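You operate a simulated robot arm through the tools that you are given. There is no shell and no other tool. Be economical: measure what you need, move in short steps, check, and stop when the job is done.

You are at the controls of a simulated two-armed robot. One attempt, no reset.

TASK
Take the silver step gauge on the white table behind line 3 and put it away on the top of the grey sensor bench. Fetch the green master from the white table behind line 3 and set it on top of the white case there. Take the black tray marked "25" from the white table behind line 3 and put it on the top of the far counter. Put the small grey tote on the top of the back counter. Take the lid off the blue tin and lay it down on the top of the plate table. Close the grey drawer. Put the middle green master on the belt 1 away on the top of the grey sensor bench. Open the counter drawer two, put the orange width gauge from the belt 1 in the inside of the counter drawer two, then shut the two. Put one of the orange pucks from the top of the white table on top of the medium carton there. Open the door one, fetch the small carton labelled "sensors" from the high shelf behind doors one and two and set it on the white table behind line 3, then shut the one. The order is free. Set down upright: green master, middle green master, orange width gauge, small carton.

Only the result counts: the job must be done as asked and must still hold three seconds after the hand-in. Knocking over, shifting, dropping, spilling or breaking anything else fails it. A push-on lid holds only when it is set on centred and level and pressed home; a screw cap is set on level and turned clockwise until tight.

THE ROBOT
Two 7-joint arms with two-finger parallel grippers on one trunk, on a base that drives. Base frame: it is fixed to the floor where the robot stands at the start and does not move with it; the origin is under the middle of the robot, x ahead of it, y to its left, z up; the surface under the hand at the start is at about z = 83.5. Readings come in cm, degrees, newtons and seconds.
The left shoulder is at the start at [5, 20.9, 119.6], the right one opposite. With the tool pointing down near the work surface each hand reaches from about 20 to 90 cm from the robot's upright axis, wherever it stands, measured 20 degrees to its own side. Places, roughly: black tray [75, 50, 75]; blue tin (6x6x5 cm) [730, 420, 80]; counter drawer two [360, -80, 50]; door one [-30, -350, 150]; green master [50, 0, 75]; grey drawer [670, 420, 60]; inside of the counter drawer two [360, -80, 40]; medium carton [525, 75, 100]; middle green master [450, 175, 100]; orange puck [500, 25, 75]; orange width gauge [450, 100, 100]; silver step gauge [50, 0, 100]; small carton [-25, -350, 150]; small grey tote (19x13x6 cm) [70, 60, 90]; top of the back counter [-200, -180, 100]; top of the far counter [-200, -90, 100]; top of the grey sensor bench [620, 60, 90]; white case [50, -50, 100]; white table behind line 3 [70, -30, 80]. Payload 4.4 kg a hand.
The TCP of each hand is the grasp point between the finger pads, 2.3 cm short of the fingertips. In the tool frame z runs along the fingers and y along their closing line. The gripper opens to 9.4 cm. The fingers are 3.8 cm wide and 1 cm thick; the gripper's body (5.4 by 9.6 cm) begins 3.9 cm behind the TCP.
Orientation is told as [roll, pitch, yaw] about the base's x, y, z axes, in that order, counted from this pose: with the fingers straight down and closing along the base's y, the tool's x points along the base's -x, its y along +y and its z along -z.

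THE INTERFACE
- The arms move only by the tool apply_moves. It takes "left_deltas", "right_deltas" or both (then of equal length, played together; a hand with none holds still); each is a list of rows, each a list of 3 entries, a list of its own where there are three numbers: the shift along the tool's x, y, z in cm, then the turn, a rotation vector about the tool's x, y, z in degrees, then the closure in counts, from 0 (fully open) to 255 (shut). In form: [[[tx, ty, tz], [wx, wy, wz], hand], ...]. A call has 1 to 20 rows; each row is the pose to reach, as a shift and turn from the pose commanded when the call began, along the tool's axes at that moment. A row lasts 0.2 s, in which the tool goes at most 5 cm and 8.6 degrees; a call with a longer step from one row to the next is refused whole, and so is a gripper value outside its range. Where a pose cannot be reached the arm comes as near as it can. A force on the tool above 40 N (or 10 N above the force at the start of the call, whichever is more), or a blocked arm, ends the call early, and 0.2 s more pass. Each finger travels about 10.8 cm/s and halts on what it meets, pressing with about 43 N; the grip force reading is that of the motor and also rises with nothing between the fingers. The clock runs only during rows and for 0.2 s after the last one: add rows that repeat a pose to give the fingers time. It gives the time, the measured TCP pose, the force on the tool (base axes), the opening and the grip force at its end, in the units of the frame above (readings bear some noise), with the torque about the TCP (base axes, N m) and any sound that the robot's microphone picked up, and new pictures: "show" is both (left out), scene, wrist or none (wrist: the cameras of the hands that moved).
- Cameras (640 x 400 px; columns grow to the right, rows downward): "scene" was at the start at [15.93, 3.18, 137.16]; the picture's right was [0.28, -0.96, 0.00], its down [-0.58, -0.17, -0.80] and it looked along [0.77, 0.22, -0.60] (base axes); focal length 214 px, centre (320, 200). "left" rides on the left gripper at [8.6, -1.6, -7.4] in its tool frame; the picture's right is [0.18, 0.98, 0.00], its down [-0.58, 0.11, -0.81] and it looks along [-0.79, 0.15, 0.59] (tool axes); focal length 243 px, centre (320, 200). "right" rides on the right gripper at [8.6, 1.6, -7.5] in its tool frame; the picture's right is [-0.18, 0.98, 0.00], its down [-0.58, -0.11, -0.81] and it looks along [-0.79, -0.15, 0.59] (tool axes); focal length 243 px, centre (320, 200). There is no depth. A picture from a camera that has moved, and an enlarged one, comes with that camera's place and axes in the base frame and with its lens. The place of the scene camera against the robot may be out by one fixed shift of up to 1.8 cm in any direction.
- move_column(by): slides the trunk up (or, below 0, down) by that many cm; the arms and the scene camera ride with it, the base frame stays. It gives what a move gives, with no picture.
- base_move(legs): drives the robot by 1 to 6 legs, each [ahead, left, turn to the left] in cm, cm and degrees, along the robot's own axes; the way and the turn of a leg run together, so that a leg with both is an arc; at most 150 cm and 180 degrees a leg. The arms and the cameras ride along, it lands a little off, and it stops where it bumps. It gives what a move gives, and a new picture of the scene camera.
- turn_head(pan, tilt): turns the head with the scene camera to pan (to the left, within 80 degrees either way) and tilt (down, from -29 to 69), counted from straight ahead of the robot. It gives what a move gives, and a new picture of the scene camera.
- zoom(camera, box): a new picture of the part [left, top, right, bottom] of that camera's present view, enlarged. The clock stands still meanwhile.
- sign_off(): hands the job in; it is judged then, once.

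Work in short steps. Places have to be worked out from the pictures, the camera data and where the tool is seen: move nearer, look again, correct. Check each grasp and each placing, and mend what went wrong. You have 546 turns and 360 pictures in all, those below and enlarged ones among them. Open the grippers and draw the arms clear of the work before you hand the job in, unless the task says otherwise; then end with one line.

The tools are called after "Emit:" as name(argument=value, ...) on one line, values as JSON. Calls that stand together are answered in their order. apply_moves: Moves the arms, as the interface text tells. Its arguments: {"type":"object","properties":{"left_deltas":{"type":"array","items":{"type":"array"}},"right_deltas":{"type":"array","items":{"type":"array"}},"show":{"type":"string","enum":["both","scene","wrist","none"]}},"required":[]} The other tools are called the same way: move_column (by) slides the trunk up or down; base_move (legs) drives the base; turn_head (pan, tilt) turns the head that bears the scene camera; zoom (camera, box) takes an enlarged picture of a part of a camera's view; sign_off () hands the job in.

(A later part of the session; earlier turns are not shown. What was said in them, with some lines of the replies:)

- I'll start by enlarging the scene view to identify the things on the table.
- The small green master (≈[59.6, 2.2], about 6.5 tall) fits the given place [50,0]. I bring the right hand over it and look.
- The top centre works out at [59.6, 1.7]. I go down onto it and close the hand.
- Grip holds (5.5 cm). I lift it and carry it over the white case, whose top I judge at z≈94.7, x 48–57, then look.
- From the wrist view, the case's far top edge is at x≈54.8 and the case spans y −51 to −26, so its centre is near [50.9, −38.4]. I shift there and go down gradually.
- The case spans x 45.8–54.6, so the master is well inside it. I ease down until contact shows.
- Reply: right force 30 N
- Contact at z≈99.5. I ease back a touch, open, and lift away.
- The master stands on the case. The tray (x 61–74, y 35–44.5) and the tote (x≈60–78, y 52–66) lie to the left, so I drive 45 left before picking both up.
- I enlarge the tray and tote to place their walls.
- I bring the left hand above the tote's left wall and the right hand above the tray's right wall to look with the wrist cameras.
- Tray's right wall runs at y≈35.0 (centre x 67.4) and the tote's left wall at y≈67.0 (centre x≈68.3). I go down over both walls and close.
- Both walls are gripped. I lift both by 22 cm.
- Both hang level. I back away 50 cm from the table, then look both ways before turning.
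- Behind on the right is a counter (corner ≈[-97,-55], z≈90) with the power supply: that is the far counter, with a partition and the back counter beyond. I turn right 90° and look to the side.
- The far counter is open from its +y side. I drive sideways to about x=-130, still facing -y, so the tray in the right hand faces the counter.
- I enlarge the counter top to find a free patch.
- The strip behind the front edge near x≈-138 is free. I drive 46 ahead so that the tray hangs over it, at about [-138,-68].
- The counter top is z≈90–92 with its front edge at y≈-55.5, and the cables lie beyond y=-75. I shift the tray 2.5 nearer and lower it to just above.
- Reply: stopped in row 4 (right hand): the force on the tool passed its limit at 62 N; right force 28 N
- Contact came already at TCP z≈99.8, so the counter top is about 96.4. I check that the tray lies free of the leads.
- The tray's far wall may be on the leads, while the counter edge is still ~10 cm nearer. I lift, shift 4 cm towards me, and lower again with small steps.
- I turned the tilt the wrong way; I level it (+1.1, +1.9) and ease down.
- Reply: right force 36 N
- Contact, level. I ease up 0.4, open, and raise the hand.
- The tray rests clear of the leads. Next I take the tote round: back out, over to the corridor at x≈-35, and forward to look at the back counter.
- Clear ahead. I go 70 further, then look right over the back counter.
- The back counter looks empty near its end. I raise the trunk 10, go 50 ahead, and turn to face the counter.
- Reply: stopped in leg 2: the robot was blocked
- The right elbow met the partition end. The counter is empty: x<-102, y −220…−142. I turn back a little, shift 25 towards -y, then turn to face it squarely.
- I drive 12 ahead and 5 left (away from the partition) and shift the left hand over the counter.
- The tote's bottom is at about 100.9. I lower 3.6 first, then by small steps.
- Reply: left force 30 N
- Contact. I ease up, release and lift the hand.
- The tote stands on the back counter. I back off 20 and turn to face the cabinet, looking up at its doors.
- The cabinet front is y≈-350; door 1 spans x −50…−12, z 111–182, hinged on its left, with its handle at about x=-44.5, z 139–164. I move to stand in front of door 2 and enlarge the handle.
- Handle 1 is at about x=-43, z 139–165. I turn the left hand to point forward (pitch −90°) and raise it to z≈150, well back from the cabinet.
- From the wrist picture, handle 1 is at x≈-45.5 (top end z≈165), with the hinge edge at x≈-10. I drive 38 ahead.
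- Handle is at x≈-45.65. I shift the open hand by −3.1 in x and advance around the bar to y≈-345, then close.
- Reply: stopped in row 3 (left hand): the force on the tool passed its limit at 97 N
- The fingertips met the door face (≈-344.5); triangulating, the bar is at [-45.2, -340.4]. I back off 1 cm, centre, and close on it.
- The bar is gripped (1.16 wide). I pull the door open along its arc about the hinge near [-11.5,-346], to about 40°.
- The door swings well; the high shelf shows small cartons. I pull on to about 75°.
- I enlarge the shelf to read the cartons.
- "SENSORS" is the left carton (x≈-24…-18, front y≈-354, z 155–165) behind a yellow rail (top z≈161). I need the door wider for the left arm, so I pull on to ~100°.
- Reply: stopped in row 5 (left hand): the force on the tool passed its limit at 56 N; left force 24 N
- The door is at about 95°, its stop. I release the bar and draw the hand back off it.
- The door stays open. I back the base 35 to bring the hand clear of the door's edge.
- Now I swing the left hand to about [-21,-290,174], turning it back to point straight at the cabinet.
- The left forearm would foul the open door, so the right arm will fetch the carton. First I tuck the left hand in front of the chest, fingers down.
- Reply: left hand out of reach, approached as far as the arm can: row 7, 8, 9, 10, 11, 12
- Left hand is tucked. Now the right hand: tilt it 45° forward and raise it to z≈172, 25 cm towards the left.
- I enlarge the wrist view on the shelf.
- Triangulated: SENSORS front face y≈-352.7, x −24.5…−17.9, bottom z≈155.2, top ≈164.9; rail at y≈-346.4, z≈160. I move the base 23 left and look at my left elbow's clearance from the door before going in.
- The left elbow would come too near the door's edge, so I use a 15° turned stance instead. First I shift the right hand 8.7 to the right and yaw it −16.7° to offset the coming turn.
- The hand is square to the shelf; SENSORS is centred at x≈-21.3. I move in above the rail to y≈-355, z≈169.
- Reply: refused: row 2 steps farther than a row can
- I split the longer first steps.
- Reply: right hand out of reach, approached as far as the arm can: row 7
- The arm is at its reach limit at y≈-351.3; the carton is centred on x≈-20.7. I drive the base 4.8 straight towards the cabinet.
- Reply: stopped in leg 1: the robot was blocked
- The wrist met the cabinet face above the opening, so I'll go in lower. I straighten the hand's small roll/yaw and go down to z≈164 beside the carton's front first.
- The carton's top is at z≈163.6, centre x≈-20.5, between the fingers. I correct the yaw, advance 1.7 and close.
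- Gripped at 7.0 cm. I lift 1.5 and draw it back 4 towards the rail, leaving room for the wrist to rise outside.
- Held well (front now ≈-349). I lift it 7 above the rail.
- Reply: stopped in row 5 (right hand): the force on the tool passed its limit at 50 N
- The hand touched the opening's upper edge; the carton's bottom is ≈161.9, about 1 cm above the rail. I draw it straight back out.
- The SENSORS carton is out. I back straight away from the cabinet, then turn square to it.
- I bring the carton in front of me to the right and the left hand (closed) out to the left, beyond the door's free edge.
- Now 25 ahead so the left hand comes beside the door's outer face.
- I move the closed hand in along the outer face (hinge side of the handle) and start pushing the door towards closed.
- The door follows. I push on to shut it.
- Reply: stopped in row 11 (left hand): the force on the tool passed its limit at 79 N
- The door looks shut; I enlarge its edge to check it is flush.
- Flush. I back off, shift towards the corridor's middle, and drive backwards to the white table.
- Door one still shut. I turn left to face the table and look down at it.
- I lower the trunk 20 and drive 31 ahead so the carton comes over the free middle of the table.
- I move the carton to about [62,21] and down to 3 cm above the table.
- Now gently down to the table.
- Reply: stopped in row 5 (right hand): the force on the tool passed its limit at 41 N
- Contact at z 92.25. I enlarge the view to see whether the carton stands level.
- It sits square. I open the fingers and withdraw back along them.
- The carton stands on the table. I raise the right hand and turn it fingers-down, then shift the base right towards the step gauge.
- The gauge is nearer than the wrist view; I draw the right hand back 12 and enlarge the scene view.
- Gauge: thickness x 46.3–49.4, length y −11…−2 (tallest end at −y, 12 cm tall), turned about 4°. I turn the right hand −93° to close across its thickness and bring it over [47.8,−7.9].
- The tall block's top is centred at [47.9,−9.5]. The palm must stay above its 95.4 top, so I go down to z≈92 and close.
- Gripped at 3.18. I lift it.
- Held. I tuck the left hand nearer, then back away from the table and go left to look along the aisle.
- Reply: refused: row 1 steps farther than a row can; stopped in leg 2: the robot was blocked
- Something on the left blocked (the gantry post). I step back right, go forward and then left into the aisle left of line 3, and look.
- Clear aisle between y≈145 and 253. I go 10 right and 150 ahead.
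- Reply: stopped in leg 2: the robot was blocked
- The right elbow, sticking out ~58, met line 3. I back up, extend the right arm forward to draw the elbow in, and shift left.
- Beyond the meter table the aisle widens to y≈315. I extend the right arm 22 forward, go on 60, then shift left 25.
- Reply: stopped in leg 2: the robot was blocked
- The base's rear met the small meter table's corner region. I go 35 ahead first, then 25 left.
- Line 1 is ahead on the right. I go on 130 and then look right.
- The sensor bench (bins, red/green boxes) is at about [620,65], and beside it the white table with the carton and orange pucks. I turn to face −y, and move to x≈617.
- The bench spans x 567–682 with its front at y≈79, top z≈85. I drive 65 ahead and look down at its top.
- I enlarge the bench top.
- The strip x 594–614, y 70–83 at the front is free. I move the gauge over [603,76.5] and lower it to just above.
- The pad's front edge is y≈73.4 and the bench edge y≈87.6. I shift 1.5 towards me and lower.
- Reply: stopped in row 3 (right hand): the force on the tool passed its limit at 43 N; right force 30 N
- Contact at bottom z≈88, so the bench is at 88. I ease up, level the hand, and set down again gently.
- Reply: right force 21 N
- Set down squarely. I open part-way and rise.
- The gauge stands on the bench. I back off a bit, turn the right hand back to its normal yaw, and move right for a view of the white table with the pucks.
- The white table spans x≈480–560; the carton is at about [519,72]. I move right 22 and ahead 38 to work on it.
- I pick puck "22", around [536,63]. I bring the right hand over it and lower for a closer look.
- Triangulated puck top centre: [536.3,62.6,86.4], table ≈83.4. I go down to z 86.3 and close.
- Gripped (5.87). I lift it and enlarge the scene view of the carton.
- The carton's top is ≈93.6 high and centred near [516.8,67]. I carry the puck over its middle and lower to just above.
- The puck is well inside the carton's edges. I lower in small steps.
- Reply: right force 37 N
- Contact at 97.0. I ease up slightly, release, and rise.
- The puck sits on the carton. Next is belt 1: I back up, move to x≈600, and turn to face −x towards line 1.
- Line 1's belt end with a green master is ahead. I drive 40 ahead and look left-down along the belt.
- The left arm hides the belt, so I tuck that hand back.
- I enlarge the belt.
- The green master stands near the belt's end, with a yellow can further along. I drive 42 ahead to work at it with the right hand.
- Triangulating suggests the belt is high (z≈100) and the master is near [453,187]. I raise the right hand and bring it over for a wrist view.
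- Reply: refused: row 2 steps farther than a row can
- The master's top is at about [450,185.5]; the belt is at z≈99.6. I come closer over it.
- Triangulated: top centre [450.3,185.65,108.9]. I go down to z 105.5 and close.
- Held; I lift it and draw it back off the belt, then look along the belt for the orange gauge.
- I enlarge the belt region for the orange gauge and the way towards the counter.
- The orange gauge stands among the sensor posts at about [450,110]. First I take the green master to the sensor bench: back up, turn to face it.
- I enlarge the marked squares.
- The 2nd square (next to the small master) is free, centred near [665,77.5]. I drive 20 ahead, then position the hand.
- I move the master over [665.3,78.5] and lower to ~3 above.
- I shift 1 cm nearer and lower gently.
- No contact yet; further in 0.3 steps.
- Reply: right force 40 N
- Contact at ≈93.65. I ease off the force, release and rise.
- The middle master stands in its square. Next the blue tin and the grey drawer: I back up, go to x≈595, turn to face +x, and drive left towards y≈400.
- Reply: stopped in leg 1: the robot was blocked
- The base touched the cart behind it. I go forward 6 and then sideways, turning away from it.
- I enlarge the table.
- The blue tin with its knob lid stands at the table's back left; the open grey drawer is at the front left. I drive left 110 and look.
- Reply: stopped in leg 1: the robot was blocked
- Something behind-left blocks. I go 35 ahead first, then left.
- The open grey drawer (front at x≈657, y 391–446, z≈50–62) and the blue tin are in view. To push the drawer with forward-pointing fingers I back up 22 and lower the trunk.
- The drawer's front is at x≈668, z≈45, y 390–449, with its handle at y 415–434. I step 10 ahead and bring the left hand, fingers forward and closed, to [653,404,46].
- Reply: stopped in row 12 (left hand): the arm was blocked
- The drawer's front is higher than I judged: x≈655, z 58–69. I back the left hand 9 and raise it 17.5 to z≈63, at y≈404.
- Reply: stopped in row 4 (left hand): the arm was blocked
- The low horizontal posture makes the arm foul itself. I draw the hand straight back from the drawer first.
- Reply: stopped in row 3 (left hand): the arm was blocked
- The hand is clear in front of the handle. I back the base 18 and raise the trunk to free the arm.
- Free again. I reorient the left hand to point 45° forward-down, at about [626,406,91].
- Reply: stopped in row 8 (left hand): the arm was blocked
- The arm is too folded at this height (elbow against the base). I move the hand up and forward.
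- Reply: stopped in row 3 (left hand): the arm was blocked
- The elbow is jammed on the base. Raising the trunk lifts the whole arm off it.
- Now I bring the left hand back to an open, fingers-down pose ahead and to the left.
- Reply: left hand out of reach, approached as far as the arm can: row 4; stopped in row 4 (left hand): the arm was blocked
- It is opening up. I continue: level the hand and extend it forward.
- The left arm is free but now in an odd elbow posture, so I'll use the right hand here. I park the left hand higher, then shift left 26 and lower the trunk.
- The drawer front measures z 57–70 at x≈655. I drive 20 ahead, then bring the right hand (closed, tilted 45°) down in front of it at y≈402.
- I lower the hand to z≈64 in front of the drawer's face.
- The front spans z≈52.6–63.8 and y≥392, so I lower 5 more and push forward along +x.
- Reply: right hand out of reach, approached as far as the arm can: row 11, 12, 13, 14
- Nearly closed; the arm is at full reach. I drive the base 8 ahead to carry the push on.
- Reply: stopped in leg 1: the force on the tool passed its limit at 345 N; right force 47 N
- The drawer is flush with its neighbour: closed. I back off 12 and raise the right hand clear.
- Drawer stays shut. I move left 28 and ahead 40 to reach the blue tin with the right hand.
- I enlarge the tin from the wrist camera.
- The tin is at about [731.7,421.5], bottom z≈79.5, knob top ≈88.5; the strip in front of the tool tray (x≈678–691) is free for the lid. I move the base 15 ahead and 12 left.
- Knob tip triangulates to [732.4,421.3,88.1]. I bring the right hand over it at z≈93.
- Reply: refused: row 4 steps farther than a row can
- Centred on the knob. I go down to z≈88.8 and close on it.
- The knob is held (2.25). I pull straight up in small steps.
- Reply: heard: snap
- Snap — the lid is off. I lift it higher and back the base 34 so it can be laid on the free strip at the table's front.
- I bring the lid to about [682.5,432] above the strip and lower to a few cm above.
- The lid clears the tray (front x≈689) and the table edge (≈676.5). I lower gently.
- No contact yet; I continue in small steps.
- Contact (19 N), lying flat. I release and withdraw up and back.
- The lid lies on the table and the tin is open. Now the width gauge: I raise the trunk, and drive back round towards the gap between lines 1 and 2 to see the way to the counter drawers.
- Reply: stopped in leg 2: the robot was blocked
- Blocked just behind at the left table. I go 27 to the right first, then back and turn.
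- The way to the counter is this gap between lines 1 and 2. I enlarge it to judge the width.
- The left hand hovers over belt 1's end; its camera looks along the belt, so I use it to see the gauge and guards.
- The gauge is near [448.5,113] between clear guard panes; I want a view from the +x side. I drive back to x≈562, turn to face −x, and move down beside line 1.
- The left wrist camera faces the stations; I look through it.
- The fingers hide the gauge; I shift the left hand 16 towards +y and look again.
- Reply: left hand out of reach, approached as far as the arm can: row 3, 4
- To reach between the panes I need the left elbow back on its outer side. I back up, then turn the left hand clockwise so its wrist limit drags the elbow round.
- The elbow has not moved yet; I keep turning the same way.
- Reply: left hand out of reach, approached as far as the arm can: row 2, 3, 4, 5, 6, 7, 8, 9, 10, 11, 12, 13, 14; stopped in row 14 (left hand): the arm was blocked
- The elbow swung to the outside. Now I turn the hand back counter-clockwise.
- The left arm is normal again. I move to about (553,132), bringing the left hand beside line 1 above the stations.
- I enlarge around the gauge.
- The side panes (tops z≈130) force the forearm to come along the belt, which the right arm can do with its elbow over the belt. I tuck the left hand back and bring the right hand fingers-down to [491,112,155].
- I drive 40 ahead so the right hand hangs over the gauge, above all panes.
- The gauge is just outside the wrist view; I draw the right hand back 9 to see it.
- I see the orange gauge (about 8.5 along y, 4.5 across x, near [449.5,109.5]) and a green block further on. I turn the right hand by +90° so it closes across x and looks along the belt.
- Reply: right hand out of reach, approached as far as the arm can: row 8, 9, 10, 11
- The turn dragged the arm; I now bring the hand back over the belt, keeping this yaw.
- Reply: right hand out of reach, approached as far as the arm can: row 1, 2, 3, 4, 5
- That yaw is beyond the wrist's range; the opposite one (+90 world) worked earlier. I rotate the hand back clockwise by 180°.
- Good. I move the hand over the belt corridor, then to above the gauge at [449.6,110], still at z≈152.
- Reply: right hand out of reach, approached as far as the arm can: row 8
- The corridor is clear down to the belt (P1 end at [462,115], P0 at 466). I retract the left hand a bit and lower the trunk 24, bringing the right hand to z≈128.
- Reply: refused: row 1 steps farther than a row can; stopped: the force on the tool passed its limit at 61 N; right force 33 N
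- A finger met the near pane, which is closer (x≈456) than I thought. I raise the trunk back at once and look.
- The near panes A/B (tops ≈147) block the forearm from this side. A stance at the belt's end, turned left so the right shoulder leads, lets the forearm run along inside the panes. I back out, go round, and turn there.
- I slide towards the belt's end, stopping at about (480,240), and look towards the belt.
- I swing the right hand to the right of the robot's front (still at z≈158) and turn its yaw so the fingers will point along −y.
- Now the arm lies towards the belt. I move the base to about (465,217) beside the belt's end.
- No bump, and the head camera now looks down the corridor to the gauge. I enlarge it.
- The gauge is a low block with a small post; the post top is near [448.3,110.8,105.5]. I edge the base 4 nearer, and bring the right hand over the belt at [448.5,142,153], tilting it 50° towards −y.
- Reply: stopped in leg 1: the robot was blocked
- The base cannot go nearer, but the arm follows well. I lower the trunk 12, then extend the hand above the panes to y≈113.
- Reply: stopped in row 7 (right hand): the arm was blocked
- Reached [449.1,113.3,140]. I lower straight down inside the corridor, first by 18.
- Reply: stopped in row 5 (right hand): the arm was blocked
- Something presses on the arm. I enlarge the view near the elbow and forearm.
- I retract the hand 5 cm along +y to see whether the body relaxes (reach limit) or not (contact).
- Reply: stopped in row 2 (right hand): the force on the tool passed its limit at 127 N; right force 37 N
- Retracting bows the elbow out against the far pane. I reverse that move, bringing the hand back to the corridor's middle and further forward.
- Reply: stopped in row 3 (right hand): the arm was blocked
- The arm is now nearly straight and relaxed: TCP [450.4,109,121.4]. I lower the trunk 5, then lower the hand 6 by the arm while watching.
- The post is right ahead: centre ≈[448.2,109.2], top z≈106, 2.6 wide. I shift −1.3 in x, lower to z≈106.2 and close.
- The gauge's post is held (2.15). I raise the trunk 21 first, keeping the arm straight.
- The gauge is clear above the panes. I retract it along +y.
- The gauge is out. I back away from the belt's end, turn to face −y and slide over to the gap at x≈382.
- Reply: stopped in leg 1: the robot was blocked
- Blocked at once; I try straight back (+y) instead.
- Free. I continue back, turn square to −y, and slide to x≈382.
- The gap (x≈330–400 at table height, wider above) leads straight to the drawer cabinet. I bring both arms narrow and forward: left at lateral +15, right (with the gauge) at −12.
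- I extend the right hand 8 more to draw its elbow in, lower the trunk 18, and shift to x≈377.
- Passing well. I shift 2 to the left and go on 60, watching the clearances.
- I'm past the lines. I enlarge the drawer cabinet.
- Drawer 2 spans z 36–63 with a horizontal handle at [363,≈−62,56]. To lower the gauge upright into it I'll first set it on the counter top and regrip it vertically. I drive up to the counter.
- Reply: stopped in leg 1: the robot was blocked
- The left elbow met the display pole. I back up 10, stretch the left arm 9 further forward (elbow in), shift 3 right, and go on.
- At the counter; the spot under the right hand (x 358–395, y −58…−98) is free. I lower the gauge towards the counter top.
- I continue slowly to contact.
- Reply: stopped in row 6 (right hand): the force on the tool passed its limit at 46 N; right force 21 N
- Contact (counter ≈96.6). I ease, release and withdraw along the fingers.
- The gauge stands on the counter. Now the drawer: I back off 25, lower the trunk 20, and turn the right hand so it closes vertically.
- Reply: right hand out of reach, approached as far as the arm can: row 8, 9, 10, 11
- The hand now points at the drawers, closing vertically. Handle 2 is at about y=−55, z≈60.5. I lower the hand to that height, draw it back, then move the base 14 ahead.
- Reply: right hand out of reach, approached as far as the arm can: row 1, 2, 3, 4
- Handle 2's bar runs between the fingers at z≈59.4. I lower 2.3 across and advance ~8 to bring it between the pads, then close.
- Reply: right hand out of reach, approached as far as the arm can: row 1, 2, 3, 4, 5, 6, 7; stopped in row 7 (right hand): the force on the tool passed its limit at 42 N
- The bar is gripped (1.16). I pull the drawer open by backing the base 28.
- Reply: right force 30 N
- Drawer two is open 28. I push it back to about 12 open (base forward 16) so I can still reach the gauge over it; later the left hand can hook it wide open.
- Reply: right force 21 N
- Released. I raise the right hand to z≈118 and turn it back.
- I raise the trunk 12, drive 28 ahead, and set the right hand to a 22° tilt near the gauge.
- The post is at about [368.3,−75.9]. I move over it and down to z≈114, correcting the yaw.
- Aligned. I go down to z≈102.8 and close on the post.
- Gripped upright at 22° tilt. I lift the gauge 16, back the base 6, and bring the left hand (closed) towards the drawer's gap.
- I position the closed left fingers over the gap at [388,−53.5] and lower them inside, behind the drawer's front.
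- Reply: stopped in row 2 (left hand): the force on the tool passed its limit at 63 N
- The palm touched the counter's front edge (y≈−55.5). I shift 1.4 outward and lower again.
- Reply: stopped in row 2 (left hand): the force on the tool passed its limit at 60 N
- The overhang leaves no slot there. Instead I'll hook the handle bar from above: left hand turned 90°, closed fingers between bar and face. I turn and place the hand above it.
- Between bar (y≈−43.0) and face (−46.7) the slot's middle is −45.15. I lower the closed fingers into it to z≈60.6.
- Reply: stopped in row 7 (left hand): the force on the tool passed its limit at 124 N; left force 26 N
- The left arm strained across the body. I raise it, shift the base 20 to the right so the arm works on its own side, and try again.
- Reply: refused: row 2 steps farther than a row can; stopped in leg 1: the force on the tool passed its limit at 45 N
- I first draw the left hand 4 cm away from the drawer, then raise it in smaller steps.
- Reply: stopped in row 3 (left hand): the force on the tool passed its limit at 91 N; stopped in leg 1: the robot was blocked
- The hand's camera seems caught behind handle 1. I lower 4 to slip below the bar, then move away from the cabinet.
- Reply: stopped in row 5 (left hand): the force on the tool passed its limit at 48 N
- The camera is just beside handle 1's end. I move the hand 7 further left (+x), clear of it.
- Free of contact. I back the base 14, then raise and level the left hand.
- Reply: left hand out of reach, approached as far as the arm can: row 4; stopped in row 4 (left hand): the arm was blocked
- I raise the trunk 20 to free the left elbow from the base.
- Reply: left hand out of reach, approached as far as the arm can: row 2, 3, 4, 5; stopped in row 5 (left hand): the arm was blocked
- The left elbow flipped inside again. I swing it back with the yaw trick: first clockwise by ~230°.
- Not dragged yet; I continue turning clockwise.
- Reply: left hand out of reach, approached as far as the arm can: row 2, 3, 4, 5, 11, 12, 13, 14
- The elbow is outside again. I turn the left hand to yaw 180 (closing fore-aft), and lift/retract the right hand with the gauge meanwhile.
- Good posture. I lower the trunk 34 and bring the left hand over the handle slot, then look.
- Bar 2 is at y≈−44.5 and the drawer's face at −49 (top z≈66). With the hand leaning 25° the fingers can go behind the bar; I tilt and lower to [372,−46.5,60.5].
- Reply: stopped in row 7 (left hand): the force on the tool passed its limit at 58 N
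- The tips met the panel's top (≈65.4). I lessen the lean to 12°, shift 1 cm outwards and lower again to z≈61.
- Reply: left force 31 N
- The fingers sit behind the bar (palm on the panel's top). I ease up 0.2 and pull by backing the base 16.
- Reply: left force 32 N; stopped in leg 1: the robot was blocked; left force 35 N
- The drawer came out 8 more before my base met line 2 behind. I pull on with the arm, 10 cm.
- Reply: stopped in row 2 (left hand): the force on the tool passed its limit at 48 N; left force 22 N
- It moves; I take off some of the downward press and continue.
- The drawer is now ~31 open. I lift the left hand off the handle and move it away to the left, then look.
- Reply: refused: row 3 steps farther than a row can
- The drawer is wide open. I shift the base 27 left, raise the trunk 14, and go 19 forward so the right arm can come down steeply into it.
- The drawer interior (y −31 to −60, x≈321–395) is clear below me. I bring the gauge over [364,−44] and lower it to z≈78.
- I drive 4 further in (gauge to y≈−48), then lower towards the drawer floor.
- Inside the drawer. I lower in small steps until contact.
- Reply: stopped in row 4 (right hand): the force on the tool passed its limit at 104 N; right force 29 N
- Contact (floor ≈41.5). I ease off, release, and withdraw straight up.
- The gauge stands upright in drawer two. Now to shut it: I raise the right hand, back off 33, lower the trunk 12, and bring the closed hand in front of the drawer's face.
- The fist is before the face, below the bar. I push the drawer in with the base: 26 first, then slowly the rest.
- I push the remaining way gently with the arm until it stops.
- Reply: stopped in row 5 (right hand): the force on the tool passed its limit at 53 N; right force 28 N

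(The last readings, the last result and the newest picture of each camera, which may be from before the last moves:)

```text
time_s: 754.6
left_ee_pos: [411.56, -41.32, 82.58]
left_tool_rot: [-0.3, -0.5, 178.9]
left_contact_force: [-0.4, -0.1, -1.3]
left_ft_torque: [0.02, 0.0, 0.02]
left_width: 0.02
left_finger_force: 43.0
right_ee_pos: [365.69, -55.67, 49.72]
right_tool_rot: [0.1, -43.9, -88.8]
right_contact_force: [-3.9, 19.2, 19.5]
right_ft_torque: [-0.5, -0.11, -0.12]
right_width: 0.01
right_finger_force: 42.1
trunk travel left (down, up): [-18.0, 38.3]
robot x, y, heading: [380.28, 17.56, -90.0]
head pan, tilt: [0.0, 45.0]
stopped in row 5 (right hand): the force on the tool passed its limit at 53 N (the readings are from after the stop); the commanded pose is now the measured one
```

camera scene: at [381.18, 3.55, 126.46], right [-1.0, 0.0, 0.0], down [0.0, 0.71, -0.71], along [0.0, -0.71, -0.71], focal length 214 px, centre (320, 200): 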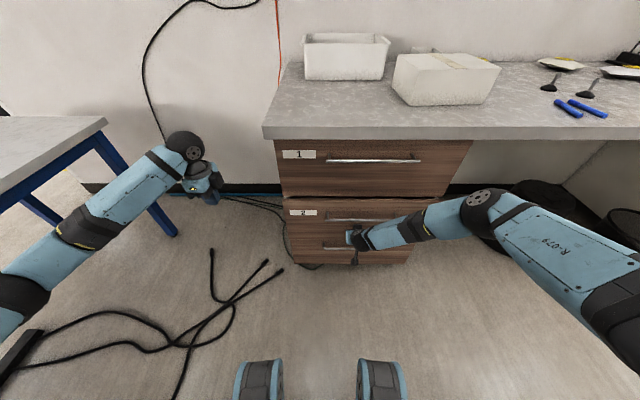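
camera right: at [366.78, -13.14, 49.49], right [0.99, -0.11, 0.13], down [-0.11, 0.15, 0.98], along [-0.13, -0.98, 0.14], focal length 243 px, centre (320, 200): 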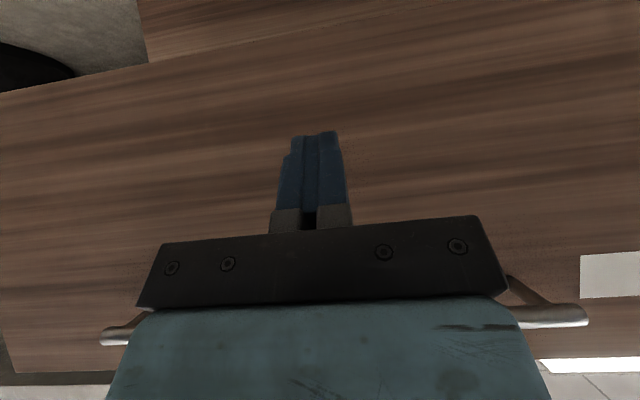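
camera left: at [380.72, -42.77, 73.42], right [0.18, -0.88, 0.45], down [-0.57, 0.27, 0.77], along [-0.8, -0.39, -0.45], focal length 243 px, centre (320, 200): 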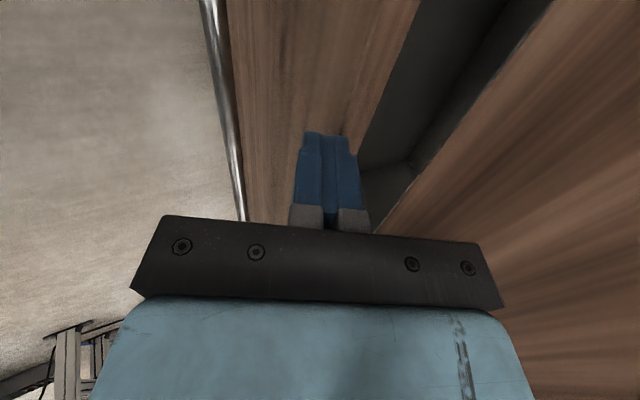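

It stopped with a firm push. I draw the hand back and check that drawer 2 is flush.

Emit:
apply_moves(right_deltas=[[[2, 0, -2], [0, 0, 0], 255], [[5, 0, -5], [0, 0, 0], 255], [[8, 0, -8], [0, 0, 0], 255]], show="none")

Emit:
base_move(legs=[[-16, 0, 0]])

Emit:
zoom(camera="scene", box=[260, 90, 460, 260])

```text
time_s: 755.4
left_ee_pos: [411.81, -41.42, 82.52]
left_tool_rot: [-0.3, -0.5, 178.9]
left_contact_force: [-0.5, 0.2, 0.0]
left_ft_torque: [0.02, 0.01, 0.01]
left_width: 0.02
left_finger_force: 42.5
right_ee_pos: [365.29, -48.62, 49.87]
right_tool_rot: [-0.2, -43.7, -88.7]
right_contact_force: [0.1, 0.1, -0.2]
right_ft_torque: [0.0, 0.0, -0.02]
right_width: 0.02
right_finger_force: 42.4
right hand out of reach, approached as far as the arm can: row 3
trunk travel left (down, up): [-18.0, 38.3]
robot x, y, heading: [380.32, 18.03, -89.7]
head pan, tilt: [0.0, 45.0]
```

```text
time_s: 756.8
left_ee_pos: [411.7, -25.37, 82.66]
left_tool_rot: [-0.2, -0.5, 178.9]
left_contact_force: [-0.4, -0.1, 0.8]
left_ft_torque: [-0.01, -0.01, 0.0]
left_width: 0.0
left_finger_force: 42.3
right_ee_pos: [365.4, -32.72, 49.87]
right_tool_rot: [-0.3, -43.6, -88.7]
right_contact_force: [-0.6, -0.1, 0.9]
right_ft_torque: [-0.02, -0.04, -0.03]
right_width: 0.02
right_finger_force: 42.0
trunk travel left (down, up): [-18.0, 38.3]
robot x, y, heading: [380.29, 33.71, -89.7]
head pan, tilt: [0.0, 45.0]
camera scene: at [381.11, 19.73, 126.48], right [-1.0, 0.0, 0.0], down [0.0, 0.71, -0.71], along [0.0, -0.71, -0.71], focal length 214 px, centre (320, 200)
```

scene: 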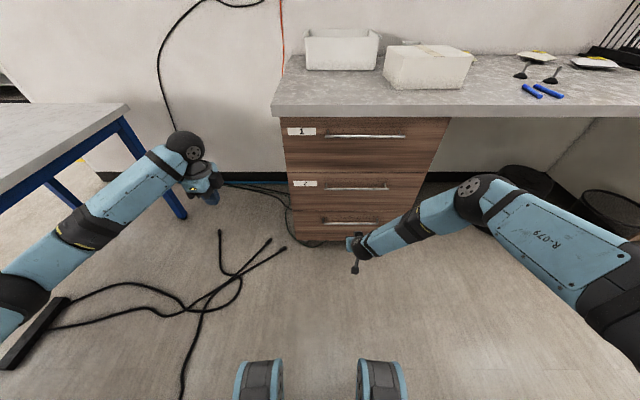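

```text
2.35 times, centred on (360, 175) of scene
camera zoom: at [381.11, 19.73, 126.48], right [-1.0, 0.0, 0.0], down [0.0, 0.71, -0.71], along [0.0, -0.71, -0.71], focal length 505 px, centre (226, 259)
```

zoom: 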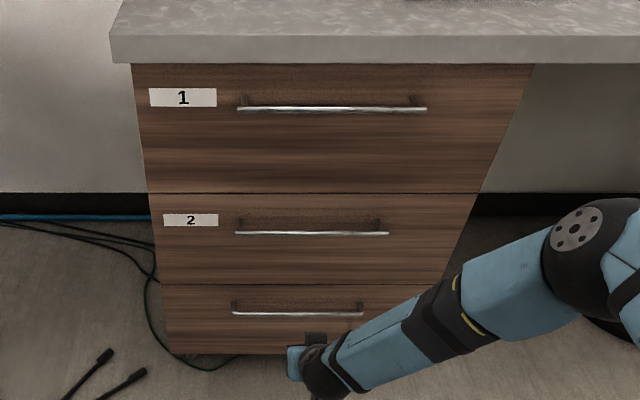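

Drawer 2 is flush and every item is done. I open both grippers and draw the hands clear.

Emit:
apply_moves(left_deltas=[[[0, 0, -2], [0, 0, 0], 0], [[0, 0, -5], [0, 0, 0], 0], [[0, 0, -8], [0, 0, 0], 0], [[0, 0, -8], [0, 0, 0], 0]], right_deltas=[[[0, 0, -2], [0, 0, 0], 0], [[-2, 0, -4], [0, 0, 0], 0], [[-5, 0, -6], [0, 0, 0], 0], [[-8, 0, -8], [0, 0, 0], 0]], show="none")

```text
time_s: 757.8
left_ee_pos: [411.85, -25.29, 90.49]
left_tool_rot: [-0.3, -0.5, 178.9]
left_contact_force: [-0.6, -0.4, 1.2]
left_ft_torque: [-0.01, -0.03, -0.01]
left_width: 9.38
left_finger_force: 0.0
right_ee_pos: [365.53, -32.9, 61.01]
right_tool_rot: [-0.3, -43.6, -88.6]
right_contact_force: [0.8, -0.7, -0.2]
right_ft_torque: [0.01, 0.03, 0.0]
right_width: 9.41
right_finger_force: 0.1
trunk travel left (down, up): [-18.0, 38.3]
robot x, y, heading: [380.26, 33.7, -89.9]
head pan, tilt: [0.0, 45.0]
```

Both hands are open and clear, so I hand the job in.

Emit:
sign_off()

```text
The job is handed in.
```

I carried out all ten parts and handed the job in; the one assumption is that the table holding the blue tin, where I laid the lid, is the "plate table".
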